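You operate a simulated robot arm through the tools that you are given. There is no shell and no other tool. Be economical: measure what you need, move in short steps, check, and stop when the job is done.

You run a simulated two-armed robot. Do the job below in one go: nothing can be reset, and whatever is moved stays where it is left.

JOB
Put the M20 grey cap from the loading stretch of the belt on the red tray. Put the bush block that says "3" from the shelf under the steel bench on the top of the small black table and the bush block that says "2" on the edge of the belt above the roller carrier. Any order will do.

It is judged by the outcome, as a careful person would: the job done as asked, and still so three seconds after it is handed in. It fails if anything else is knocked over, pushed out of place, dropped, spilled or broken. Lids that push on must go on centred and level and be pressed home; caps that screw on are set level and turned clockwise until they are tight.

ROBOT AND FRAMES
Two 7-joint arms with two-finger parallel grippers on one trunk, on a base that drives. Base frame: it is fixed to the floor where the robot stands at the start and does not move with it; the origin is under the middle of the robot, x ahead of it, y to its left, z up. Readings come in mm, rad, newtons and seconds.
The left shoulder is at the start at [60, 189, 967], the right one opposite. With the tool pointing down near the work surface each hand reaches from about 100 to 520 mm from the robot's upright axis, wherever it stands, measured 20 degrees to its own side. Places, roughly: edge of the belt above the roller carrier (68x24 c [1580, -680, 1160]; top of the small black table [4000, 1700, 800]. Payload 3.43 kg a hand.
The tool frame of a hand sits at the grasp point between the pads (the TCP): z along the fingers, y along the line on which they close. The tips reach 30 mm beyond it. Largest opening 94 mm; finger width 28, thickness 10; the body of the gripper, 50 by 96 mm, starts 55 mm behind the TCP.
Orientation is that of the tool frame in the base frame, as a unit quaternion [w, x, y, z]. With the fingers straight down and closing along the base's y, the tool's x points along the base's -x, its y along +y and its z along -z.

CONTROLS
- The arms move only by the tool jog_arm. It takes "left_commands", "right_commands" or both (then of equal length, played together; a hand with none holds still); each is a list of rows, each a list of 3 entries, a list of its own where there are three numbers: the shift along the tool's x, y, z in m, then the turn, a rotation vector about the tool's x, y, z in degrees, then the gripper command, from -1 (fully open) to 1 (shut), values between in proportion. In form: [[[x, y, z], [ax, ay, az], grip], ...]. A call has 1 to 10 rows; each row is the pose to reach, as a shift and turn from the pose commanded when the call began, along the tool's axes at that moment. A row lasts 0.2 s, in which the tool goes at most 50 mm and 0.15 rad; a call with a longer step from one row to the next is refused whole, and so is a gripper value outside its range. Where a pose cannot be reached the arm comes as near as it can. A force on the tool above 40 N (or 10 N above the force at the start of the call, whichever is more), or a blocked arm, ends the call early, and 0.2 s more pass. The fingers move at their own pace (about 153 mm/s each) and stop on an object; they squeeze with about 20 N. The grip force told is the motor's: it shows also when the fingers shut on nothing. Time passes only in rows, and 0.2 s behind the last, so rows that repeat a pose let the fingers close. It gives the time, the measured TCP pose, the force on the tool (base axes), the opening and the grip force at its end, in the units of the frame above (readings bear some noise), with the torque about the TCP (base axes, N m) and any sound that the robot's microphone picked up, and new pictures: "show" is both (left out), scene, wrist or none (wrist: the cameras of the hands that moved).
- Cameras (640 x 400 px; columns grow to the right, rows downward): "scene" is now at [0.5, 23.3, 1504.2]; the picture's right is [0.37, -0.93, 0.00], its down [-0.81, -0.32, -0.49] and it looks along [0.45, 0.18, -0.87] (base axes); focal length 214 px, centre (320, 200). "left" rides on the left gripper at [76, -14, -103] in its tool frame; the picture's right is [0.18, 0.98, 0.00], its down [-0.75, 0.14, -0.64] and it looks along [-0.63, 0.12, 0.77] (tool axes); focal length 243 px, centre (320, 200). "right" rides on the right gripper at [76, 14, -103] in its tool frame; the picture's right is [-0.18, 0.98, 0.00], its down [-0.75, -0.14, -0.64] and it looks along [-0.63, -0.12, 0.77] (tool axes); focal length 243 px, centre (320, 200). There is no depth. A picture from a camera that has moved, and an enlarged one, comes with that camera's place and axes in the base frame and with its lens.
- move_column(by): slides the trunk up (or, below 0, down) by that many mm; the arms and the scene camera ride with it, the base frame stays. It gives what a move gives, with no picture.
- steer(legs): drives the robot by 1 to 6 legs, each [ahead, left, turn to the left] in mm, mm and rad, along the robot's own axes; the way and the turn of a leg run together, so that a leg with both is an arc; at most 1500 mm and 3.142 rad a leg. The arms and the cameras ride along, it lands a little off, and it stops where it bumps. It gives what a move gives, and a new picture of the scene camera.
- turn_head(pan, tilt): turns the head with the scene camera to pan (to the left, within 1.501 rad either way) and tilt (down, from -0.506 to 1.204), counted from straight ahead of the robot. It gives what a move gives, and a new picture of the scene camera.
- enlarge(camera, box): a new picture of the part [left, top, right, bottom] of that camera's present view, enlarged. It takes no simulated time.
- finish_job(): hands the job in; it is judged then, once.

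Go step by step. Nothing tells you exact positions but the pictures and the camera data: compare them with the known pose of the tool, close in by small moves and look again before you grip or let go. The budget is 165 turns and 260 pictures, counting those below and the enlarged ones. Unless the task says otherwise, let go and move clear before handing in, and close with one line.

The tools are called after ">>>" as name(argument=value, ...) on one line, values as JSON. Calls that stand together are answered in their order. jog_arm: Moves the arms, as the interface text tells. Its arguments: {"type":"object","properties":{"left_commands":{"type":"array"},"right_commands":{"type":"array"},"show":{"type":"string","enum":["both","scene","wrist","none"]}},"required":[]} The other tools are called the same way: move_column (by) slides the trunk up or down; steer (legs) drives the base; turn_head (pan, tilt) turns the head that bears the scene camera; enlarge (camera, box) takes an enlarged picture of a part of a camera's view; finish_job () hands the job in.

At the start:

```text
t: 0.0
left_ee_pos: [433.6, 384.1, 1000.1]
left_tcp_rot: [0.0, 0.0, 1.0, 0.0]
left_ft_force: [-0.6, 0.1, 0.2]
left_moment: [0.02, 0.01, 0.0]
left_grip_width: 93.7
left_gripper_force: 0.0
right_ee_pos: [348.4, -23.3, 999.7]
right_tcp_rot: [0.0, 0.0, 1.0, 0.001]
right_ft_force: [0.8, 0.5, 0.3]
right_moment: [0.01, 0.0, -0.03]
right_grip_width: 94.1
right_gripper_force: 0.0
trunk travel left (down, up): [-640.0, 350.0]
robot x, y, heading: [-2.8, -0.8, 0.008]
head pan, tilt: [0.38, 1.063]
```

scene: 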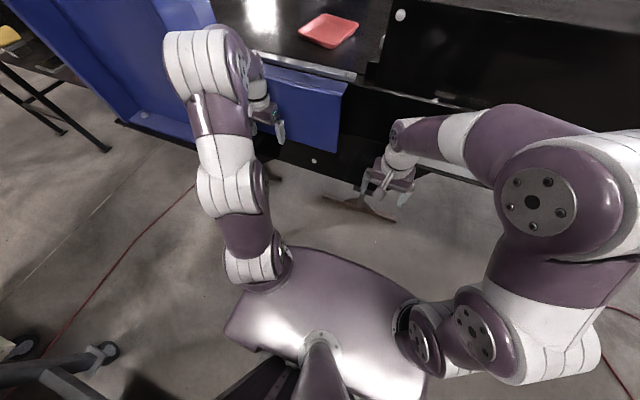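
right: 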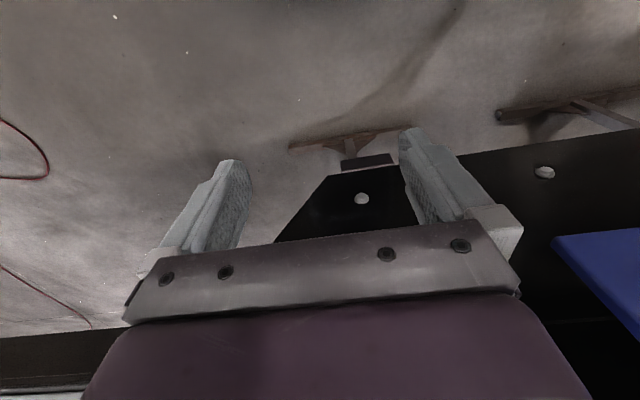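
left: 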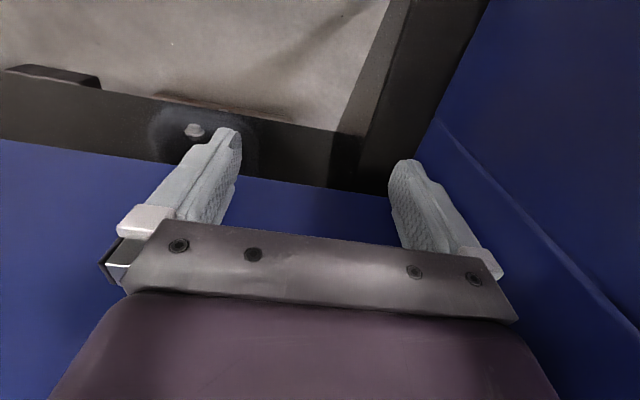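

I see a belt machine right in front with a red tray on it, the arms near a blue frame. I'll look around with the head first to find the bench, the cap and the blocks.

>>> turn_head(pan=0.0, tilt=0.5)

>>> turn_head(pan=1.3, tilt=0.3)

>>> turn_head(pan=-1.3, tilt=0.3)

```text
t: 1.0
left_ee_pos: [432.2, 384.3, 999.0]
left_tcp_rot: [0.0, 0.0, 1.0, 0.0]
left_ft_force: [-0.2, 0.4, 0.2]
left_moment: [-0.05, 0.02, 0.01]
left_grip_width: 93.9
left_gripper_force: 0.1
right_ee_pos: [348.7, -22.8, 999.6]
right_tcp_rot: [0.0, 0.0, 1.0, -0.001]
right_ft_force: [-0.8, 0.3, -0.3]
right_moment: [0.01, -0.02, -0.05]
right_grip_width: 94.0
right_gripper_force: 0.1
trunk travel left (down, up): [-640.0, 350.0]
robot x, y, heading: [-1.7, -2.0, 0.0]
head pan, tilt: [0.0, 0.499]
camera scene: at [30.6, -0.9, 1549.5], right [0.0, -1.0, 0.0], down [-0.48, 0.0, -0.88], along [0.88, 0.0, -0.48], focal length 214 px, centre (320, 200)
```

scene: 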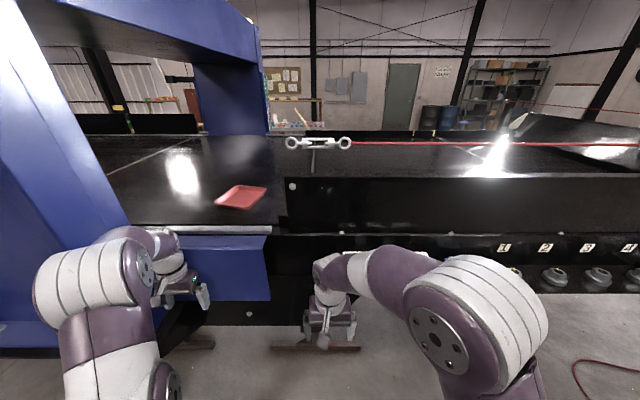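

```text
t: 2.5
left_ee_pos: [432.4, 383.7, 1000.4]
left_tcp_rot: [0.0, 0.0, 1.0, 0.0]
left_ft_force: [0.0, -0.4, 0.6]
left_moment: [0.02, 0.04, 0.02]
left_grip_width: 93.9
left_gripper_force: 0.0
right_ee_pos: [348.9, -23.2, 999.0]
right_tcp_rot: [0.0, 0.0, 1.0, 0.0]
right_ft_force: [-0.4, 0.1, -0.3]
right_moment: [-0.01, -0.06, -0.01]
right_grip_width: 93.9
right_gripper_force: 0.1
trunk travel left (down, up): [-640.0, 350.0]
robot x, y, heading: [2.5, -0.6, 0.002]
head pan, tilt: [1.3, 0.3]
camera scene: at [-35.3, 89.0, 1568.0], right [0.96, -0.27, 0.0], down [-0.08, -0.29, -0.96], along [0.26, 0.92, -0.3], focal length 214 px, centre (320, 200)
```

scene: 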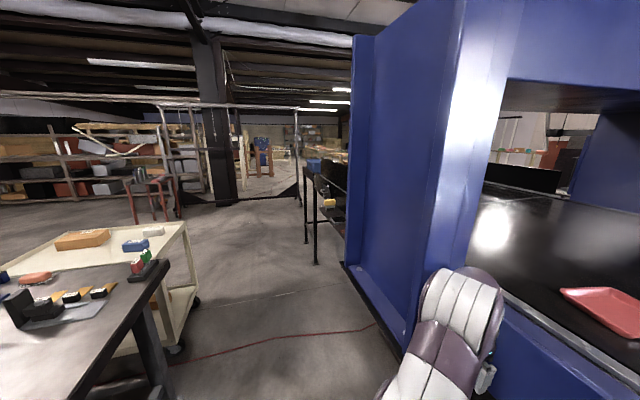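

```text
t: 4.8
left_ee_pos: [433.0, 384.2, 999.1]
left_tcp_rot: [-0.001, 0.0, 1.0, 0.0]
left_ft_force: [1.0, -0.6, -0.3]
left_moment: [0.05, 0.01, 0.0]
left_grip_width: 94.0
left_gripper_force: 0.1
right_ee_pos: [347.8, -22.6, 999.9]
right_tcp_rot: [0.0, 0.0, 1.0, 0.0]
right_ft_force: [-0.2, 0.0, 1.8]
right_moment: [0.03, -0.01, -0.02]
right_grip_width: 93.7
right_gripper_force: 0.1
trunk travel left (down, up): [-640.0, 350.0]
robot x, y, heading: [0.1, -0.2, 0.001]
head pan, tilt: [-1.3, 0.3]
camera scene: at [-35.4, -91.0, 1568.0], right [-0.96, -0.27, 0.0], down [-0.08, 0.28, -0.96], along [0.26, -0.92, -0.3], focal length 214 px, centre (320, 200)
```

scene: 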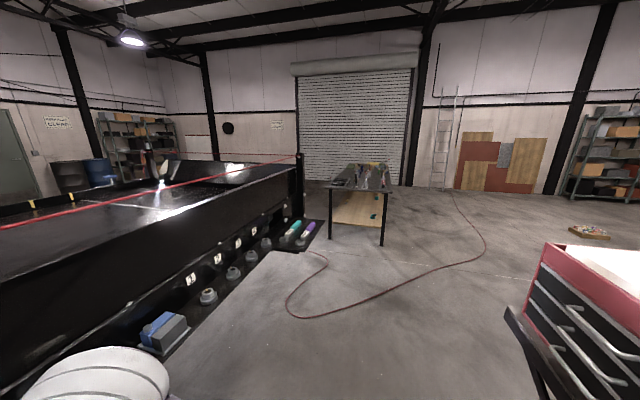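

The machine has numbered positions 1–4; a bench with a shelf stands to the right, further tables left. I'll look closer at those and at the belt.

>>> enlarge(camera="scene", box=[130, 140, 410, 315])

>>> turn_head(pan=-0.4, tilt=0.4)

>>> enlarge(camera="scene", box=[100, 80, 420, 280])

>>> turn_head(pan=0.4, tilt=0.4)

>>> enlarge(camera="scene", box=[200, 100, 520, 300])

>>> turn_head(pan=1.4, tilt=0.3)

>>> enlarge(camera="scene", box=[0, 150, 380, 400])

```text
2.29 times, centred on (270, 228) of scene
camera zoom: at [-35.4, -91.0, 1568.0], right [-0.96, -0.27, 0.0], down [-0.08, 0.28, -0.96], along [0.26, -0.92, -0.3], focal length 490 px, centre (434, 137)
```

zoom: 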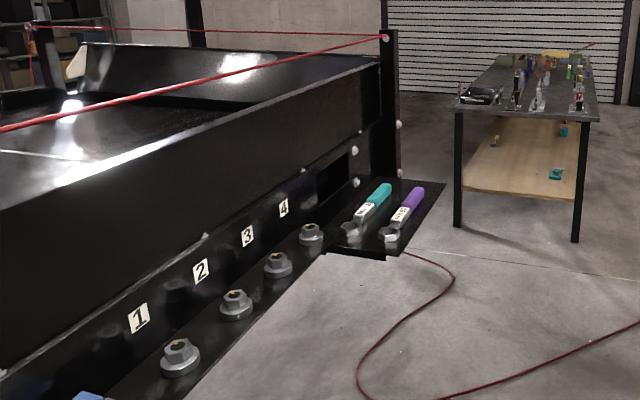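

```text
t: 6.0
left_ee_pos: [433.0, 383.7, 1000.6]
left_tcp_rot: [0.0, 0.0, 1.0, 0.0]
left_ft_force: [0.6, -0.1, -0.7]
left_moment: [0.05, -0.01, 0.01]
left_grip_width: 93.8
left_gripper_force: 0.0
right_ee_pos: [348.3, -22.9, 1000.1]
right_tcp_rot: [0.0, 0.0, 1.0, 0.0]
right_ft_force: [-0.5, 0.9, -0.3]
right_moment: [0.0, 0.0, 0.02]
right_grip_width: 94.1
right_gripper_force: 0.0
trunk travel left (down, up): [-640.0, 350.0]
robot x, y, heading: [-3.8, -0.6, 0.002]
head pan, tilt: [-0.4, 0.4]
camera scene: at [24.9, -37.1, 1558.8], right [-0.39, -0.92, 0.0], down [-0.36, 0.15, -0.92], along [0.85, -0.36, -0.39], focal length 214 px, centre (320, 200)
```

scene: 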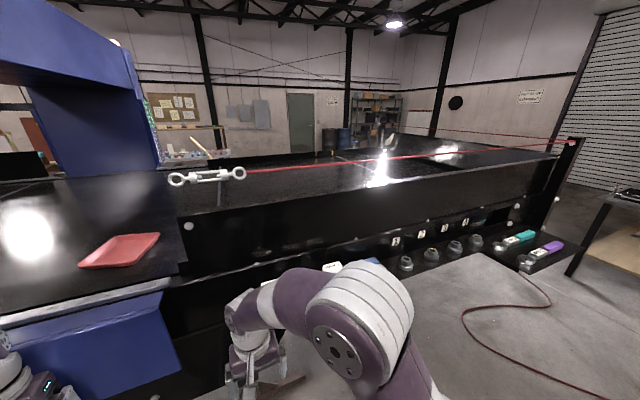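

```text
2.00 times, centred on (260, 180) of scene
camera zoom: at [24.9, -37.1, 1558.8], right [-0.39, -0.92, 0.0], down [-0.36, 0.15, -0.92], along [0.85, -0.36, -0.39], focal length 429 px, centre (440, 240)
```

zoom: 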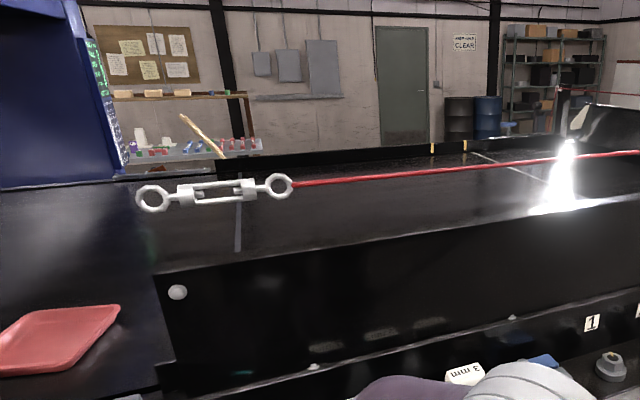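

```text
t: 7.1
left_ee_pos: [433.3, 384.2, 1000.1]
left_tcp_rot: [0.0, 0.0, 1.0, 0.0]
left_ft_force: [0.7, -0.3, -0.1]
left_moment: [0.03, 0.01, 0.01]
left_grip_width: 93.8
left_gripper_force: 0.0
right_ee_pos: [347.7, -22.8, 999.9]
right_tcp_rot: [0.0, -0.001, 1.0, 0.0]
right_ft_force: [0.0, -0.1, -0.4]
right_moment: [0.0, 0.03, 0.0]
right_grip_width: 93.9
right_gripper_force: 0.1
trunk travel left (down, up): [-640.0, 350.0]
robot x, y, heading: [4.2, -1.0, 0.002]
head pan, tilt: [0.4, 0.4]
camera scene: at [25.0, 35.0, 1558.7], right [0.39, -0.92, 0.0], down [-0.36, -0.15, -0.92], along [0.85, 0.36, -0.39], focal length 214 px, centre (320, 200)
```

scene: 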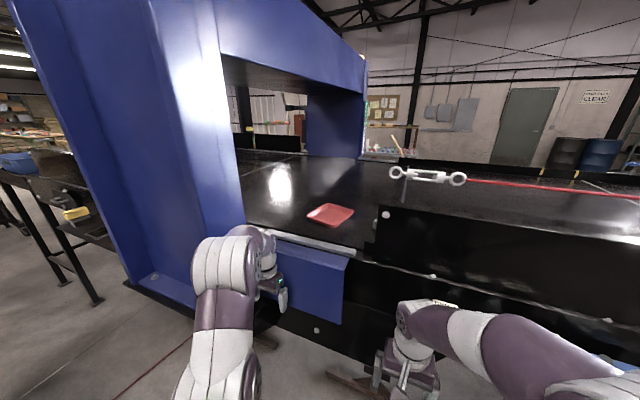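

```text
2.00 times, centred on (360, 200) of scene
camera zoom: at [25.0, 35.0, 1558.7], right [0.39, -0.92, 0.0], down [-0.36, -0.15, -0.92], along [0.85, 0.36, -0.39], focal length 429 px, centre (240, 200)
```

zoom: 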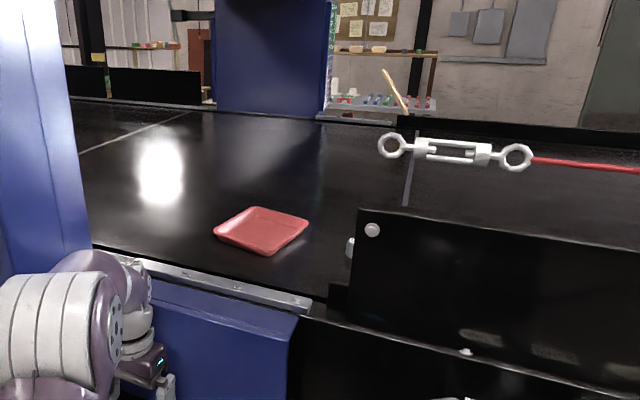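

```text
t: 8.4
left_ee_pos: [432.7, 384.7, 999.2]
left_tcp_rot: [0.0, 0.001, 1.0, 0.001]
left_ft_force: [0.1, 0.3, -0.4]
left_moment: [-0.02, -0.03, -0.02]
left_grip_width: 94.0
left_gripper_force: 0.1
right_ee_pos: [348.9, -22.4, 1000.0]
right_tcp_rot: [0.0, -0.001, 1.0, -0.001]
right_ft_force: [0.1, 0.2, 0.4]
right_moment: [0.02, 0.02, 0.03]
right_grip_width: 94.1
right_gripper_force: 0.1
trunk travel left (down, up): [-640.0, 350.0]
robot x, y, heading: [1.7, -1.0, 0.0]
head pan, tilt: [1.4, 0.3]
camera scene: at [-44.4, 91.0, 1568.0], right [0.99, -0.17, 0.0], down [-0.05, -0.29, -0.96], along [0.16, 0.94, -0.3], focal length 214 px, centre (320, 200)
```

scene: 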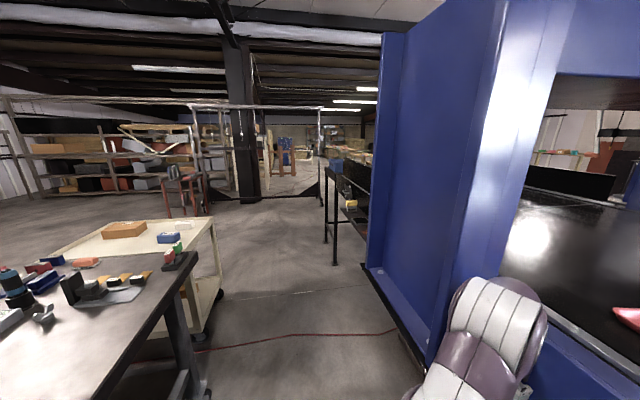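

```text
1.60 times, centred on (190, 275) of scene
camera zoom: at [-44.4, 91.0, 1568.0], right [0.99, -0.17, 0.0], down [-0.05, -0.29, -0.96], along [0.16, 0.94, -0.3], focal length 343 px, centre (528, 80)
```

zoom: 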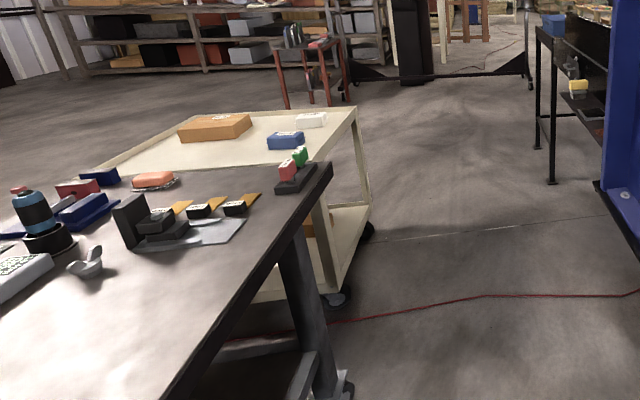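

A small grey thing peeks out behind the guard beside the tray, probably the cap. The bench far right has a shelf with small items; I'll zoom on it.

>>> turn_head(pan=-1.3, tilt=0.3)

>>> enlarge(camera="scene", box=[315, 150, 411, 250])

>>> turn_head(pan=1.5, tilt=0.8)

>>> turn_head(pan=-1.5, tilt=0.6)

```text
t: 10.8
left_ee_pos: [433.3, 385.0, 1000.2]
left_tcp_rot: [0.0, 0.0, 1.0, 0.0]
left_ft_force: [0.3, 0.1, 0.3]
left_moment: [0.0, -0.01, -0.01]
left_grip_width: 94.1
left_gripper_force: 0.1
right_ee_pos: [348.4, -22.9, 999.4]
right_tcp_rot: [0.0, 0.0, 1.0, -0.001]
right_ft_force: [-0.2, 0.4, -0.3]
right_moment: [0.0, 0.0, 0.0]
right_grip_width: 94.0
right_gripper_force: 0.0
trunk travel left (down, up): [-640.0, 350.0]
robot x, y, heading: [-1.1, 1.6, -0.0]
head pan, tilt: [-1.3, 0.3]
camera scene: at [-35.4, -91.0, 1568.0], right [-0.96, -0.27, 0.0], down [-0.08, 0.28, -0.96], along [0.26, -0.92, -0.3], focal length 214 px, centre (320, 200)
```

scene: 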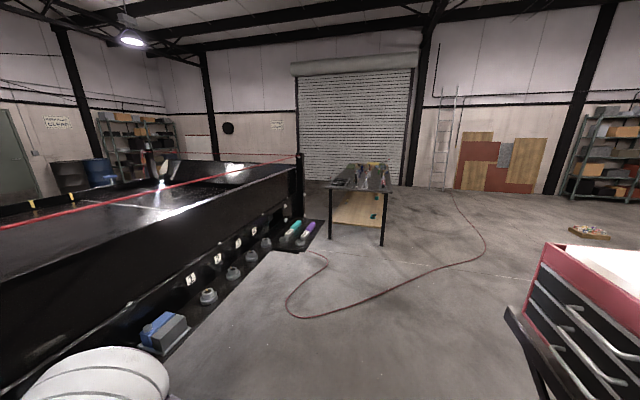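

```text
4.00 times, centred on (363, 200) of scene
camera zoom: at [-35.4, -91.0, 1568.0], right [-0.96, -0.27, 0.0], down [-0.08, 0.28, -0.96], along [0.26, -0.92, -0.3], focal length 858 px, centre (148, 200)
```

zoom: 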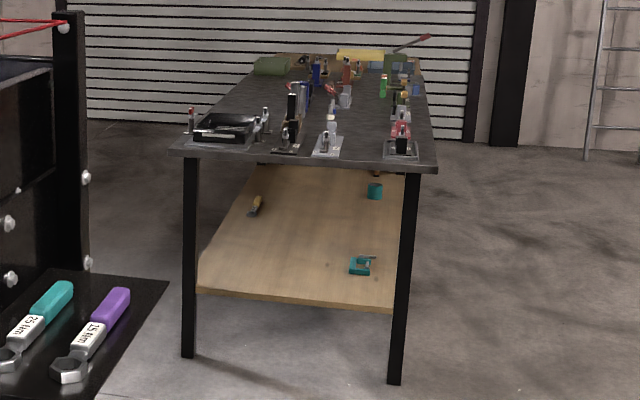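

```text
t: 13.2
left_ee_pos: [433.0, 385.6, 999.6]
left_tcp_rot: [-0.001, 0.0, 1.0, 0.0]
left_ft_force: [-0.3, 0.7, 0.1]
left_moment: [0.0, -0.02, -0.03]
left_grip_width: 94.0
left_gripper_force: 0.0
right_ee_pos: [348.5, -22.6, 999.8]
right_tcp_rot: [0.0, 0.0, 1.0, 0.0]
right_ft_force: [0.4, -0.1, 0.1]
right_moment: [0.01, -0.03, -0.01]
right_grip_width: 94.1
right_gripper_force: 0.2
trunk travel left (down, up): [-640.0, 350.0]
robot x, y, heading: [0.9, 0.8, -0.002]
head pan, tilt: [1.499, 0.799]
camera scene: at [-54.6, 79.5, 1523.7], right [1.0, -0.07, 0.0], down [-0.05, -0.71, -0.7], along [0.05, 0.7, -0.72], focal length 214 px, centre (320, 200)
```

scene: 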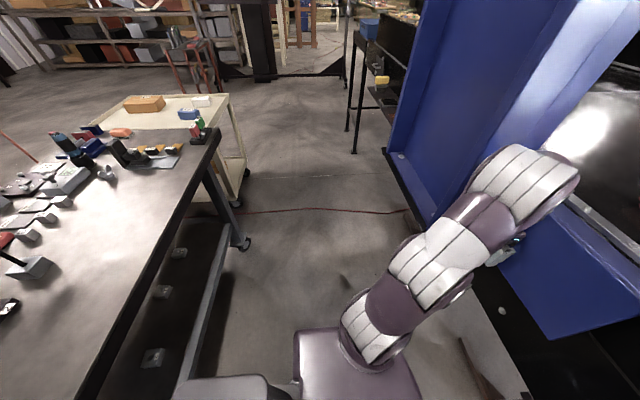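

```text
t: 15.8
left_ee_pos: [433.1, 384.8, 999.9]
left_tcp_rot: [0.0, 0.0, 1.0, 0.0]
left_ft_force: [0.8, -1.5, 0.2]
left_moment: [0.0, -0.03, 0.04]
left_grip_width: 94.1
left_gripper_force: 0.0
right_ee_pos: [348.0, -22.8, 999.8]
right_tcp_rot: [0.0, 0.0, 1.0, 0.0]
right_ft_force: [-0.3, -0.1, 0.3]
right_moment: [0.01, 0.02, -0.04]
right_grip_width: 93.7
right_gripper_force: 0.0
trunk travel left (down, up): [-640.0, 350.0]
robot x, y, heading: [1.2, 0.7, 0.006]
head pan, tilt: [-1.499, 0.6]
camera scene: at [-54.0, -89.2, 1540.5], right [-1.0, -0.07, 0.0], down [-0.04, 0.56, -0.83], along [0.06, -0.82, -0.56], focal length 214 px, centre (320, 200)
```

scene: 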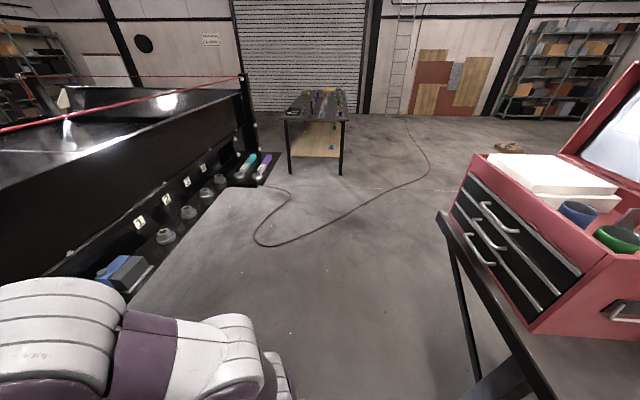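

The steel bench at left-rear has a lower shelf with several dark labelled blocks — I'll zoom there.

>>> turn_head(pan=1.5, tilt=1.0)

>>> enlarge(camera="scene", box=[80, 150, 280, 350])

```text
t: 18.4
left_ee_pos: [433.3, 383.6, 1000.2]
left_tcp_rot: [0.0, 0.0, 1.0, 0.0]
left_ft_force: [0.5, 0.0, 0.0]
left_moment: [0.0, -0.01, 0.0]
left_grip_width: 93.9
left_gripper_force: 0.1
right_ee_pos: [349.2, -22.9, 999.8]
right_tcp_rot: [0.0, 0.001, 1.0, 0.0]
right_ft_force: [-0.5, 0.5, -0.2]
right_moment: [-0.01, -0.02, 0.02]
right_grip_width: 93.7
right_gripper_force: 0.0
trunk travel left (down, up): [-640.0, 350.0]
robot x, y, heading: [-0.9, 0.3, 0.005]
head pan, tilt: [1.499, 1.0]
camera scene: at [-55.4, 68.5, 1508.5], right [1.0, -0.07, 0.0], down [-0.06, -0.84, -0.54], along [0.04, 0.54, -0.84], focal length 214 px, centre (320, 200)
```

scene: 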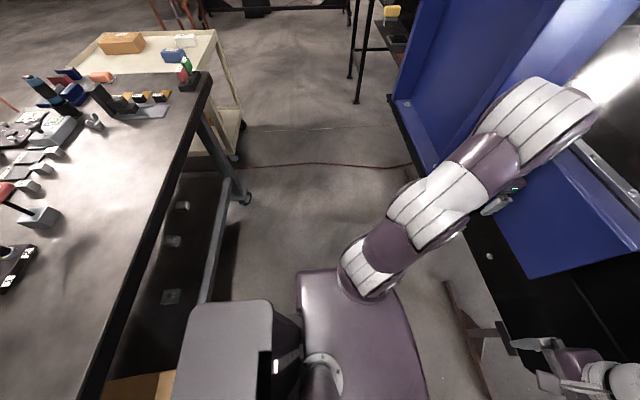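

```text
2.00 times, centred on (180, 250) of scene
camera zoom: at [-55.4, 68.5, 1508.5], right [1.0, -0.07, 0.0], down [-0.06, -0.84, -0.54], along [0.04, 0.54, -0.84], focal length 429 px, centre (600, 100)
```

zoom: 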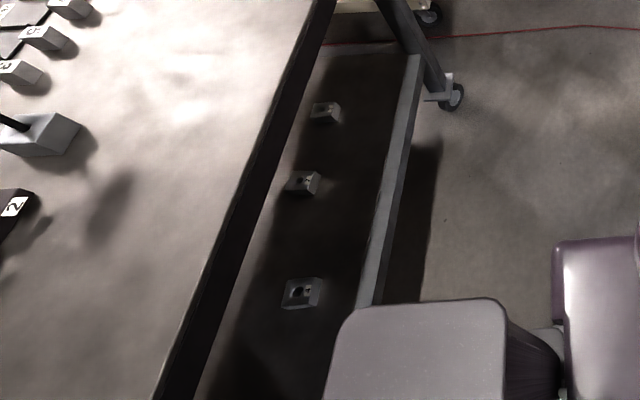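

The shelf holds three bush blocks with bores. First the cap: I'll raise the trunk to look over the guard onto the belt.

>>> move_column(by=300)

>>> turn_head(pan=0.2, tilt=0.7)

>>> enlarge(camera="scene", box=[200, 100, 440, 250])

>>> turn_head(pan=-0.4, tilt=0.4)

>>> enlarge(camera="scene", box=[160, 80, 480, 280])

```text
t: 21.4
left_ee_pos: [433.6, 383.8, 1299.1]
left_tcp_rot: [0.0, 0.0, 1.0, 0.001]
left_ft_force: [-0.1, -0.1, 0.0]
left_moment: [-0.03, 0.01, -0.01]
left_grip_width: 93.9
left_gripper_force: 0.1
right_ee_pos: [347.9, -22.5, 1299.5]
right_tcp_rot: [0.0, 0.0, 1.0, 0.0]
right_ft_force: [0.3, -1.5, 0.1]
right_moment: [0.04, -0.02, 0.02]
right_grip_width: 94.0
right_gripper_force: 0.0
trunk travel left (down, up): [-940.0, 50.0]
robot x, y, heading: [4.1, 0.5, -0.004]
head pan, tilt: [1.499, 1.0]
```

```text
t: 22.9
left_ee_pos: [433.1, 384.3, 1298.8]
left_tcp_rot: [-0.001, 0.0, 1.0, 0.001]
left_ft_force: [0.9, 0.5, -1.3]
left_moment: [0.01, 0.01, -0.04]
left_grip_width: 94.1
left_gripper_force: 0.0
right_ee_pos: [348.7, -22.5, 1299.3]
right_tcp_rot: [-0.001, 0.0, 1.0, -0.001]
right_ft_force: [0.1, 0.1, 0.0]
right_moment: [0.0, 0.0, 0.02]
right_grip_width: 94.2
right_gripper_force: 0.2
trunk travel left (down, up): [-940.0, 50.0]
robot x, y, heading: [1.8, -0.5, -0.004]
head pan, tilt: [0.201, 0.7]
camera scene: at [22.9, 16.0, 1831.9], right [0.2, -0.98, 0.0], down [-0.63, -0.13, -0.76], along [0.75, 0.15, -0.64], focal length 214 px, centre (320, 200)
```

scene: 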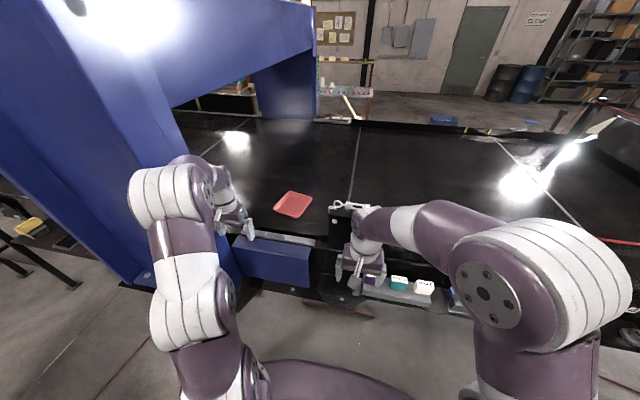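

```text
2.67 times, centred on (320, 175) of scene
camera zoom: at [22.9, 16.0, 1831.9], right [0.2, -0.98, 0.0], down [-0.63, -0.13, -0.76], along [0.75, 0.15, -0.64], focal length 572 px, centre (320, 267)
```

zoom: 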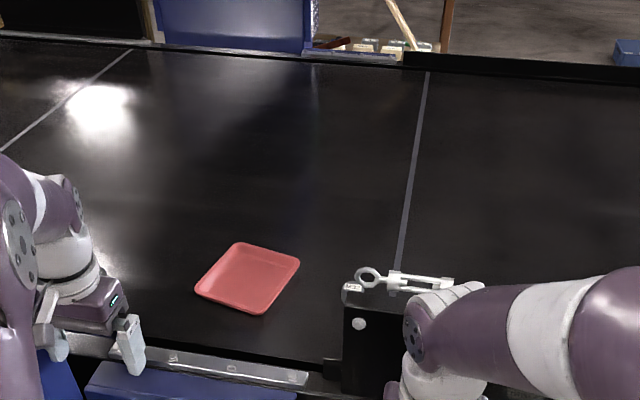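

```text
t: 23.9
left_ee_pos: [432.9, 385.1, 1300.0]
left_tcp_rot: [0.0, 0.001, 1.0, 0.0]
left_ft_force: [-0.1, -0.2, 0.2]
left_moment: [-0.01, 0.0, 0.0]
left_grip_width: 93.9
left_gripper_force: 0.0
right_ee_pos: [348.4, -23.2, 1299.3]
right_tcp_rot: [0.0, 0.0, 1.0, 0.0]
right_ft_force: [0.8, 0.3, -1.0]
right_moment: [0.0, -0.04, 0.01]
right_grip_width: 94.4
right_gripper_force: 0.1
trunk travel left (down, up): [-940.0, 50.0]
robot x, y, heading: [-3.7, -0.5, 0.0]
head pan, tilt: [-0.4, 0.4]
camera scene: at [25.0, -36.9, 1858.7], right [-0.39, -0.92, 0.0], down [-0.36, 0.15, -0.92], along [0.85, -0.36, -0.39], focal length 214 px, centre (320, 200)
```

scene: 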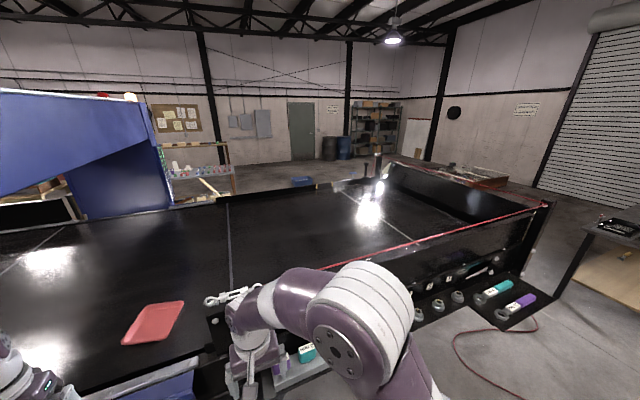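

```text
2.00 times, centred on (320, 180) of scene
camera zoom: at [25.0, -36.9, 1858.7], right [-0.39, -0.92, 0.0], down [-0.36, 0.15, -0.92], along [0.85, -0.36, -0.39], focal length 429 px, centre (320, 240)
```

zoom: 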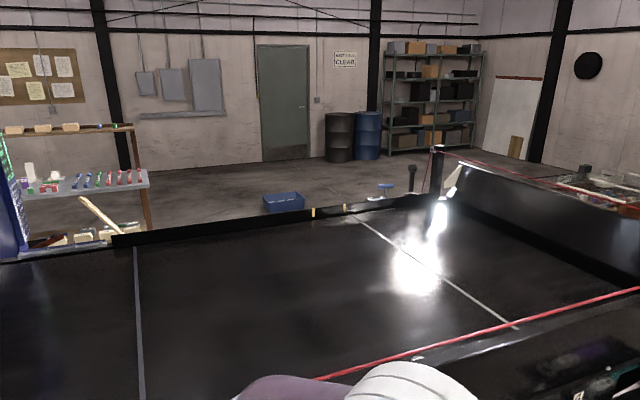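

I see the tray near x≈745, y≈290 on the belt at z≈1170, and the target edge strip along the far fence. A small light thing is at the guard's end; I'll zoom hard there.

>>> turn_head(pan=0.1, tilt=0.8)

>>> enlarge(camera="scene", box=[270, 120, 350, 220])

>>> turn_head(pan=0.8, tilt=0.6)

>>> enlarge(camera="scene", box=[200, 80, 640, 300])

```text
t: 24.9
left_ee_pos: [432.3, 384.7, 1299.8]
left_tcp_rot: [0.0, -0.001, 1.0, 0.0]
left_ft_force: [0.0, -0.9, 1.0]
left_moment: [-0.01, -0.01, -0.01]
left_grip_width: 94.1
left_gripper_force: 0.1
right_ee_pos: [348.6, -23.8, 1299.6]
right_tcp_rot: [0.0, 0.001, 1.0, 0.001]
right_ft_force: [1.0, 0.0, -0.4]
right_moment: [-0.01, -0.03, 0.0]
right_grip_width: 94.1
right_gripper_force: 0.1
trunk travel left (down, up): [-940.0, 50.0]
robot x, y, heading: [0.9, -1.5, 0.004]
head pan, tilt: [0.099, 0.799]
camera scene: at [19.9, 6.9, 1823.7], right [0.1, -1.0, 0.0], down [-0.71, -0.07, -0.7], along [0.69, 0.07, -0.72], focal length 214 px, centre (320, 200)
```

scene: 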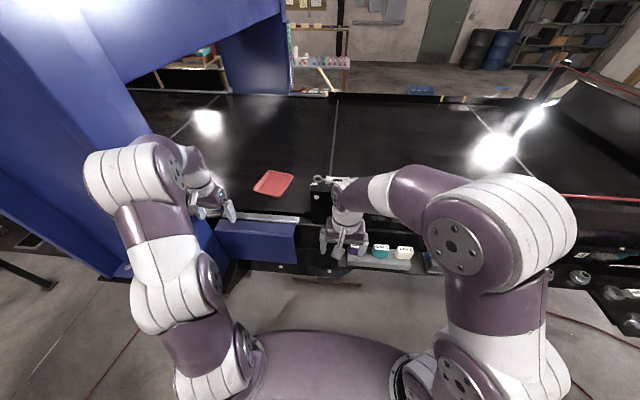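

```text
4.00 times, centred on (310, 170) of scene
camera zoom: at [19.9, 6.9, 1823.7], right [0.1, -1.0, 0.0], down [-0.71, -0.07, -0.7], along [0.69, 0.07, -0.72], focal length 858 px, centre (360, 320)
```

zoom: 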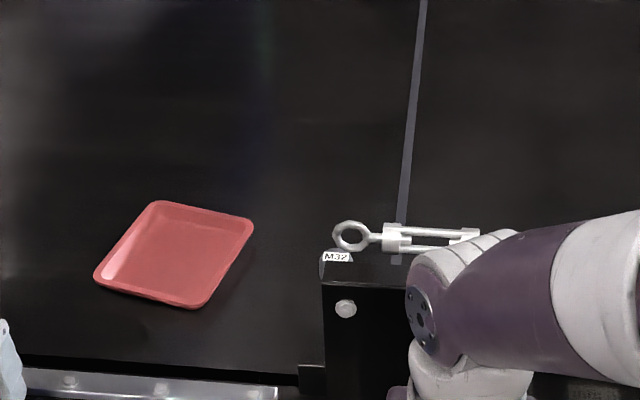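

```text
t: 25.9
left_ee_pos: [432.4, 385.0, 1298.7]
left_tcp_rot: [0.0, 0.0, 1.0, 0.0]
left_ft_force: [0.1, 0.3, 0.6]
left_moment: [-0.06, 0.02, 0.0]
left_grip_width: 94.2
left_gripper_force: 0.0
right_ee_pos: [348.5, -22.7, 1300.1]
right_tcp_rot: [0.0, 0.0, 1.0, 0.001]
right_ft_force: [-0.3, -0.2, 0.1]
right_moment: [0.01, -0.01, 0.0]
right_grip_width: 94.0
right_gripper_force: 0.0
trunk travel left (down, up): [-940.0, 50.0]
robot x, y, heading: [-0.5, -0.7, 0.002]
head pan, tilt: [0.799, 0.6]
camera scene: at [1.3, 62.3, 1840.5], right [0.72, -0.7, 0.0], down [-0.39, -0.4, -0.82], along [0.58, 0.59, -0.57], focal length 214 px, centre (320, 200)
```

scene: 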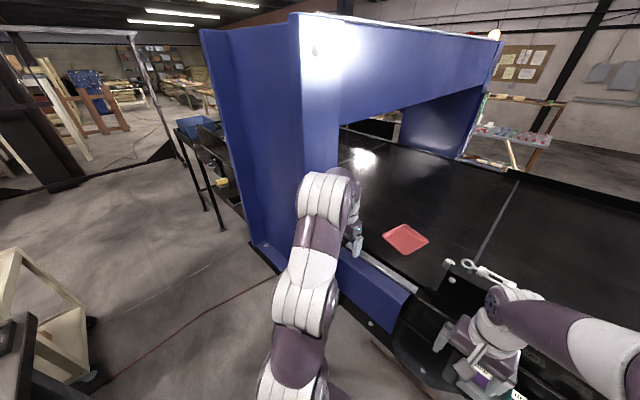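

```text
1.45 times, centred on (420, 190) of scene
camera zoom: at [1.3, 62.3, 1840.5], right [0.72, -0.7, 0.0], down [-0.39, -0.4, -0.82], along [0.58, 0.59, -0.57], focal length 312 px, centre (174, 214)
```

zoom: 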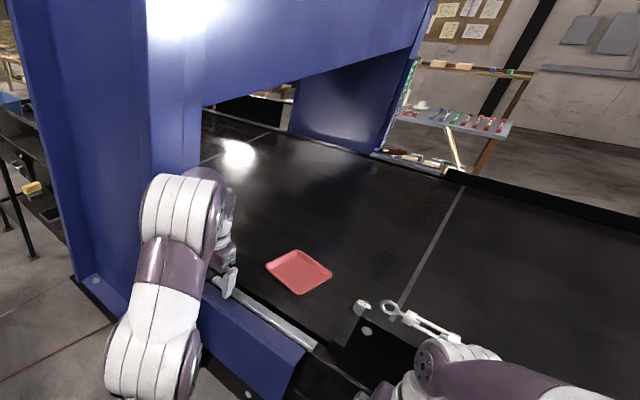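

The visible cap says M32, so the M20 must hide behind the guard. I'll lift the right hand over the guard and look with its wrist camera.

>>> jog_arm(right_commands=[[[0, 0, -0.05], [0, 0, 0], -1], [[0, 0, -0.1], [0, 0, 0], -1], [[0, 0, -0.15], [0, 0, 0], -1], [[-0.05, 0, -0.18], [0, 0, 0], -1], [[-0.1, 0, -0.18], [0, 0, 0], -1], [[-0.14, 0, -0.18], [0, 0, 0], -1], [[-0.18, 0, -0.18], [0, 0, 0], -1]])

```text
refused: row 4 steps farther than a row can; nothing moved
```

>>> jog_arm(right_commands=[[[0, 0, -0.05], [0, 0, 0], -1], [[0, 0, -0.1], [0, 0, 0], -1], [[0, 0, -0.15], [0, 0, 0], -1], [[0, 0, -0.18], [0, 0, 0], -1], [[-0.045, 0, -0.18], [0, 0, 0], -1], [[-0.09, 0, -0.18], [0, 0, 0], -1], [[-0.135, 0, -0.18], [0, 0, 0], -1], [[-0.18, 0, -0.18], [0, 0, 0], -1]])

```text
t: 27.7
left_ee_pos: [436.1, 383.5, 1298.3]
left_tcp_rot: [0.0, 0.0, 1.0, 0.0]
left_ft_force: [0.2, 0.1, -0.4]
left_moment: [0.0, 0.01, 0.02]
left_grip_width: 93.9
left_gripper_force: 0.0
right_ee_pos: [424.7, -44.8, 1320.3]
right_tcp_rot: [-0.001, 0.0, 1.0, 0.0]
right_ft_force: [0.4, 0.5, 0.3]
right_moment: [0.02, 0.0, 0.0]
right_grip_width: 93.7
right_gripper_force: 0.0
right hand out of reach, approached as far as the arm can: row 1, 2, 3, 4, 5, 6, 7, 8
trunk travel left (down, up): [-940.0, 50.0]
robot x, y, heading: [-1.8, -0.6, -0.003]
head pan, tilt: [0.799, 0.6]
camera scene: at [5.2, 62.4, 1840.5], right [0.72, -0.7, 0.0], down [-0.4, -0.41, -0.82], along [0.57, 0.59, -0.57], focal length 214 px, centre (320, 200)
camera right: at [348.5, -30.1, 1423.9], right [0.18, 0.98, 0.0], down [0.75, -0.14, 0.64], along [0.63, -0.12, -0.77], focal length 243 px, centre (320, 200)
```

scene: 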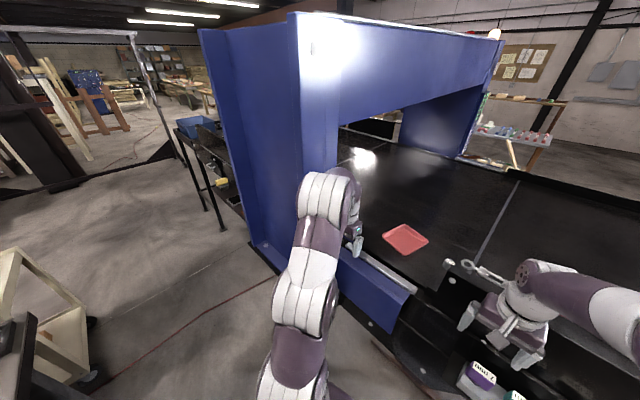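
right: 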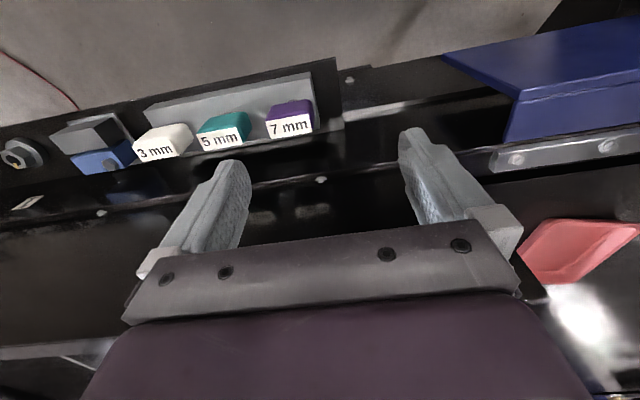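

M32 sits at about [737,119]; the guard is nearer (x≈510) than thought, so the right arm is what hides the belt behind it. I'll swing the right hand back and aside, and look.

>>> jog_arm(right_commands=[[[0.04, -0.03, 0.0], [0, 0, 0], -1], [[0.08, -0.06, 0.0], [0, 0, 0], -1], [[0.12, -0.09, 0.0], [0, 0, 0], -1], [[0.15, -0.13, 0.0], [0, 0, 0], -1], [[0.15, -0.17, 0.02], [0, 0, 0], -1], [[0.15, -0.21, 0.04], [0, 0, 0], -1], [[0.15, -0.25, 0.06], [0, 0, 0], -1], [[0.15, -0.29, 0.08], [0, 0, 0], -1], [[0.15, -0.33, 0.1], [0, 0, 0], -1], [[0.15, -0.36, 0.1], [0, 0, 0], -1]], show="none")

>>> move_column(by=50)

>>> turn_head(pan=0.0, tilt=0.8)

>>> enlarge(camera="scene", box=[240, 100, 480, 250])

```text
t: 29.9
left_ee_pos: [431.5, 383.5, 1299.4]
left_tcp_rot: [0.0, 0.0, 1.0, 0.0]
left_ft_force: [-0.9, -0.9, -0.2]
left_moment: [0.04, -0.05, -0.03]
left_grip_width: 94.1
left_gripper_force: 0.0
right_ee_pos: [268.6, -409.5, 1218.9]
right_tcp_rot: [0.0, 0.0, 1.0, 0.0]
right_ft_force: [0.0, -0.6, 1.2]
right_moment: [-0.01, -0.03, 0.01]
right_grip_width: 93.8
right_gripper_force: 0.1
trunk travel left (down, up): [-940.0, 50.0]
robot x, y, heading: [3.2, 0.6, -0.003]
head pan, tilt: [0.799, 0.6]
```

```text
t: 30.8
left_ee_pos: [431.7, 385.0, 1349.8]
left_tcp_rot: [0.001, 0.0, 1.0, 0.0]
left_ft_force: [-0.4, 0.2, 0.1]
left_moment: [0.01, -0.02, -0.01]
left_grip_width: 94.2
left_gripper_force: 0.0
right_ee_pos: [270.2, -406.7, 1269.0]
right_tcp_rot: [0.0, 0.0, 1.0, 0.0]
right_ft_force: [-0.8, -0.2, 0.6]
right_moment: [-0.05, -0.03, -0.01]
right_grip_width: 94.1
right_gripper_force: 0.1
trunk travel left (down, up): [-990.0, 0.0]
robot x, y, heading: [1.3, 0.4, 0.001]
head pan, tilt: [0.799, 0.6]
```

```text
t: 32.0
left_ee_pos: [432.7, 384.1, 1349.2]
left_tcp_rot: [0.0, 0.0, 1.0, 0.001]
left_ft_force: [0.6, 0.2, 0.5]
left_moment: [0.0, 0.03, 0.02]
left_grip_width: 94.1
left_gripper_force: 0.0
right_ee_pos: [268.7, -407.9, 1269.7]
right_tcp_rot: [0.0, -0.001, 1.0, -0.001]
right_ft_force: [0.7, -0.7, 1.1]
right_moment: [0.02, -0.02, -0.02]
right_grip_width: 93.9
right_gripper_force: 0.0
trunk travel left (down, up): [-990.0, 0.0]
robot x, y, heading: [1.4, -0.1, -0.0]
head pan, tilt: [0.0, 0.799]
camera scene: at [20.2, -0.9, 1873.7], right [0.0, -1.0, 0.0], down [-0.72, 0.0, -0.7], along [0.7, 0.0, -0.72], focal length 214 px, centre (320, 200)
```

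scene: 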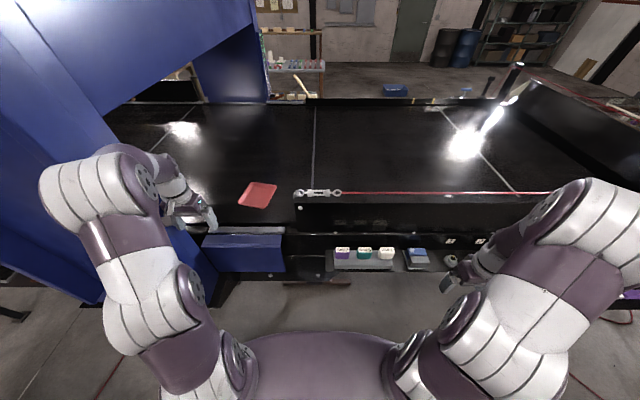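

```text
2.67 times, centred on (360, 175) of scene
camera zoom: at [20.2, -0.9, 1873.7], right [0.0, -1.0, 0.0], down [-0.72, 0.0, -0.7], along [0.7, 0.0, -0.72], focal length 572 px, centre (213, 267)
```

zoom: 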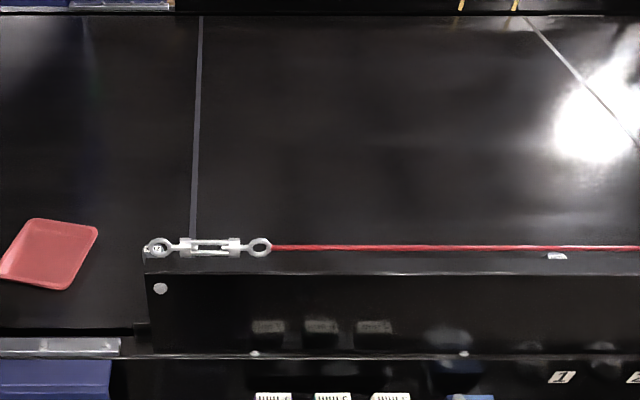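

A second cap seems to peek above the guard further right near y≈-570. I'll drive 450 mm right to look over.

>>> steer(legs=[[0, -450, 0]])

>>> enlarge(camera="scene", box=[160, 100, 480, 300])

```text
t: 34.7
left_ee_pos: [432.2, -69.7, 1348.4]
left_tcp_rot: [0.0, 0.001, 1.0, 0.0]
left_ft_force: [0.4, 0.6, 0.3]
left_moment: [-0.01, 0.03, -0.03]
left_grip_width: 94.2
left_gripper_force: 0.1
right_ee_pos: [268.1, -861.4, 1269.0]
right_tcp_rot: [0.0, 0.002, 1.0, -0.001]
right_ft_force: [0.2, 0.0, 0.1]
right_moment: [-0.01, 0.02, 0.01]
right_grip_width: 94.2
right_gripper_force: 0.0
trunk travel left (down, up): [-990.0, 0.0]
robot x, y, heading: [1.5, -454.4, -0.004]
head pan, tilt: [0.0, 0.799]
camera scene: at [19.5, -454.0, 1873.6], right [0.0, -1.0, 0.0], down [-0.72, 0.0, -0.7], along [0.7, 0.0, -0.72], focal length 214 px, centre (320, 200)
```

scene: 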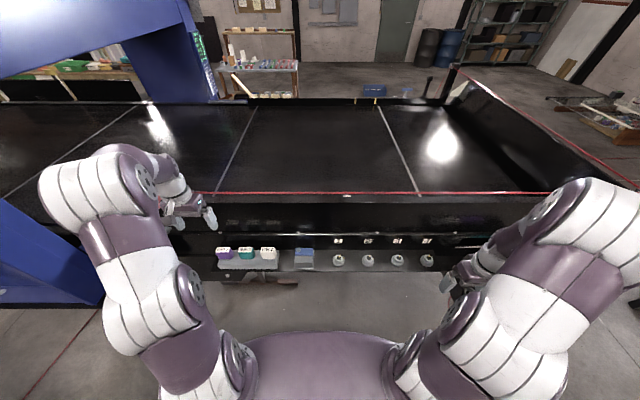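

```text
2.00 times, centred on (320, 200) of scene
camera zoom: at [19.5, -454.0, 1873.6], right [0.0, -1.0, 0.0], down [-0.72, 0.0, -0.7], along [0.7, 0.0, -0.72], focal length 429 px, centre (320, 200)
```

zoom: 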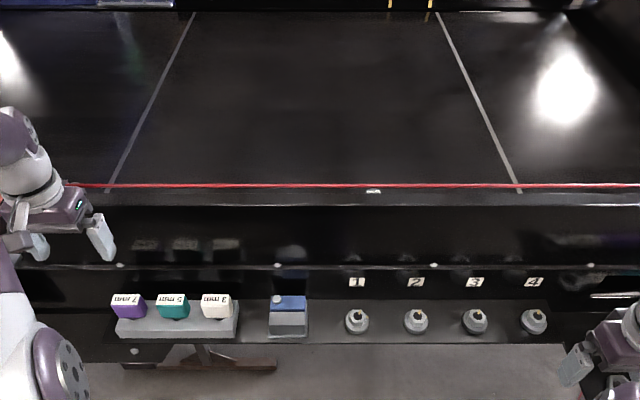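

>>> enlarge(camera="scene", box=[315, 175, 379, 215])

>>> turn_head(pan=-0.7, tilt=0.7)

>>> enlarge(camera="scene", box=[100, 80, 480, 300])

```text
10.00 times, centred on (347, 195) of scene
camera zoom: at [19.5, -454.0, 1873.6], right [0.0, -1.0, 0.0], down [-0.72, 0.0, -0.7], along [0.7, 0.0, -0.72], focal length 2145 px, centre (50, 250)
```

zoom: 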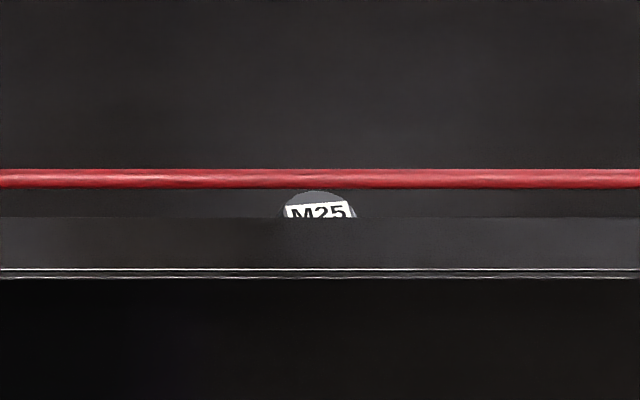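

```text
t: 35.8
left_ee_pos: [433.4, -71.5, 1350.1]
left_tcp_rot: [-0.001, 0.002, 1.0, 0.001]
left_ft_force: [-0.1, -0.1, -0.1]
left_moment: [0.05, 0.01, 0.0]
left_grip_width: 93.9
left_gripper_force: 0.0
right_ee_pos: [267.7, -863.0, 1269.1]
right_tcp_rot: [0.0, 0.003, 1.0, 0.0]
right_ft_force: [-0.9, 0.3, -0.5]
right_moment: [0.0, -0.03, -0.02]
right_grip_width: 93.7
right_gripper_force: 0.1
trunk travel left (down, up): [-990.0, 0.0]
robot x, y, heading: [1.3, -458.1, -0.005]
head pan, tilt: [-0.7, 0.7]
camera scene: at [3.7, -510.9, 1881.9], right [-0.65, -0.76, 0.0], down [-0.49, 0.42, -0.76], along [0.58, -0.49, -0.64], focal length 214 px, centre (320, 200)
```

scene: 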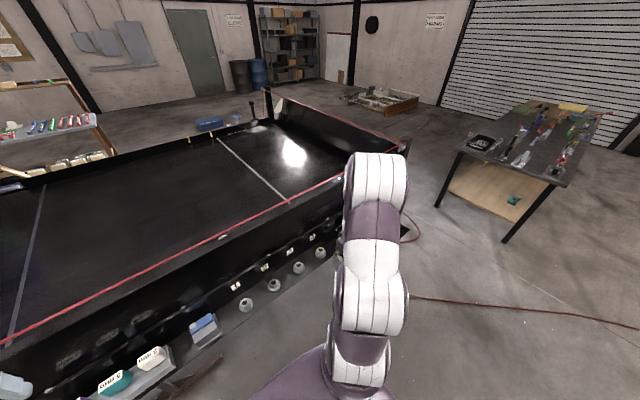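

```text
1.68 times, centred on (290, 190) of scene
camera zoom: at [3.7, -510.9, 1881.9], right [-0.65, -0.76, 0.0], down [-0.49, 0.42, -0.76], along [0.58, -0.49, -0.64], focal length 361 px, centre (370, 217)
```

zoom: 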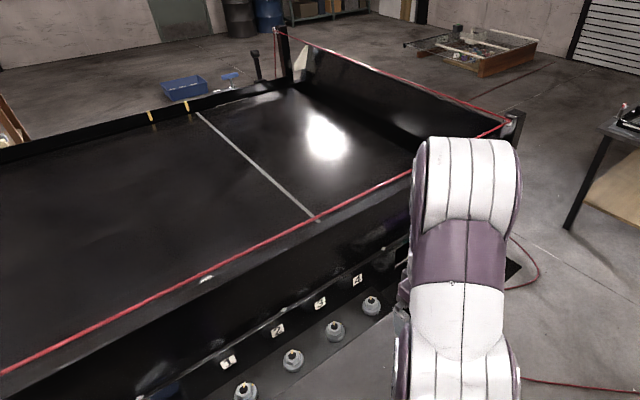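

The middle stretch's cap is M25; M32 is on the left stretch. The right stretch is likely to hold M20; I'll drive further right and look over the guard there.

>>> steer(legs=[[0, -350, 0]])

>>> turn_head(pan=-0.3, tilt=0.7)

>>> enlarge(camera="scene", box=[160, 80, 480, 280])

```text
t: 38.0
left_ee_pos: [430.9, -412.4, 1348.7]
left_tcp_rot: [0.0, 0.0, 1.0, -0.001]
left_ft_force: [0.0, -0.4, 0.7]
left_moment: [-0.01, -0.02, -0.01]
left_grip_width: 93.7
left_gripper_force: 0.1
right_ee_pos: [268.6, -1204.5, 1269.4]
right_tcp_rot: [0.0, 0.0, 1.0, 0.0]
right_ft_force: [0.7, 0.8, 0.3]
right_moment: [-0.02, 0.01, 0.02]
right_grip_width: 93.7
right_gripper_force: 0.2
trunk travel left (down, up): [-990.0, 0.0]
robot x, y, heading: [0.9, -796.5, -0.0]
head pan, tilt: [-0.7, 0.7]
camera scene: at [3.2, -851.8, 1882.0], right [-0.64, -0.77, 0.0], down [-0.49, 0.41, -0.77], along [0.59, -0.49, -0.64], focal length 214 px, centre (320, 200)
```

scene: 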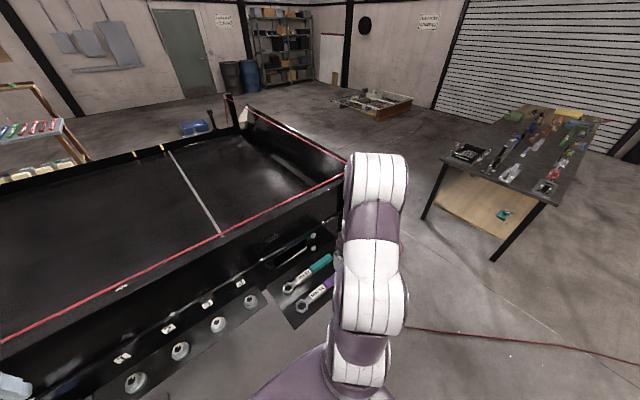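

```text
t: 38.9
left_ee_pos: [431.3, -416.1, 1350.3]
left_tcp_rot: [0.0, 0.0, 1.0, 0.001]
left_ft_force: [-0.6, 0.5, 0.7]
left_moment: [0.0, -0.02, -0.01]
left_grip_width: 94.0
left_gripper_force: 0.0
right_ee_pos: [267.7, -1208.0, 1268.8]
right_tcp_rot: [0.0, -0.001, 1.0, 0.0]
right_ft_force: [0.2, 0.3, -0.5]
right_moment: [0.03, -0.01, -0.03]
right_grip_width: 94.1
right_gripper_force: 0.1
trunk travel left (down, up): [-990.0, 0.0]
robot x, y, heading: [-1.8, -801.8, 0.001]
head pan, tilt: [-0.3, 0.7]
camera scene: at [19.3, -827.5, 1881.9], right [-0.3, -0.95, 0.0], down [-0.62, 0.19, -0.76], along [0.73, -0.23, -0.64], focal length 214 px, centre (320, 200)
```

scene: 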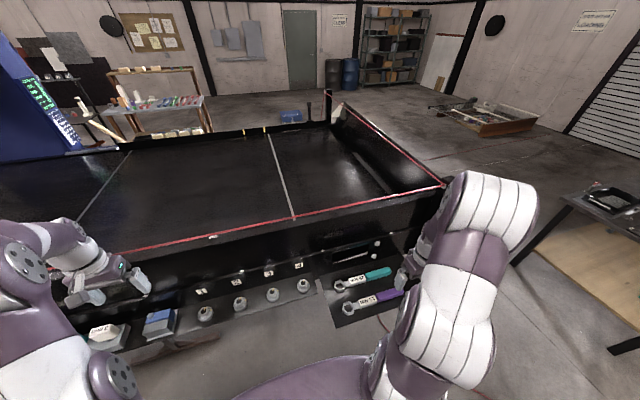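

```text
2.00 times, centred on (320, 180) of scene
camera zoom: at [19.3, -827.5, 1881.9], right [-0.3, -0.95, 0.0], down [-0.62, 0.19, -0.76], along [0.73, -0.23, -0.64], focal length 429 px, centre (320, 240)
```

zoom: 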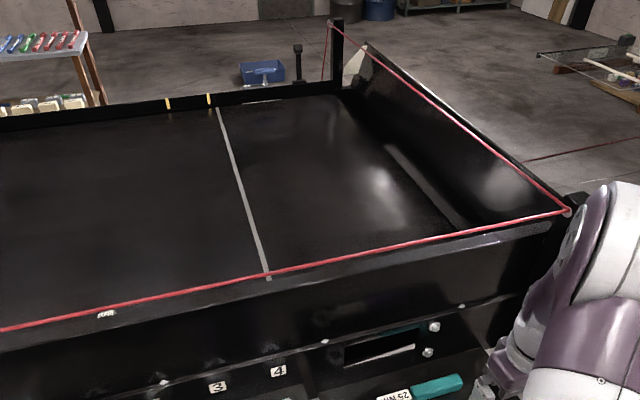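

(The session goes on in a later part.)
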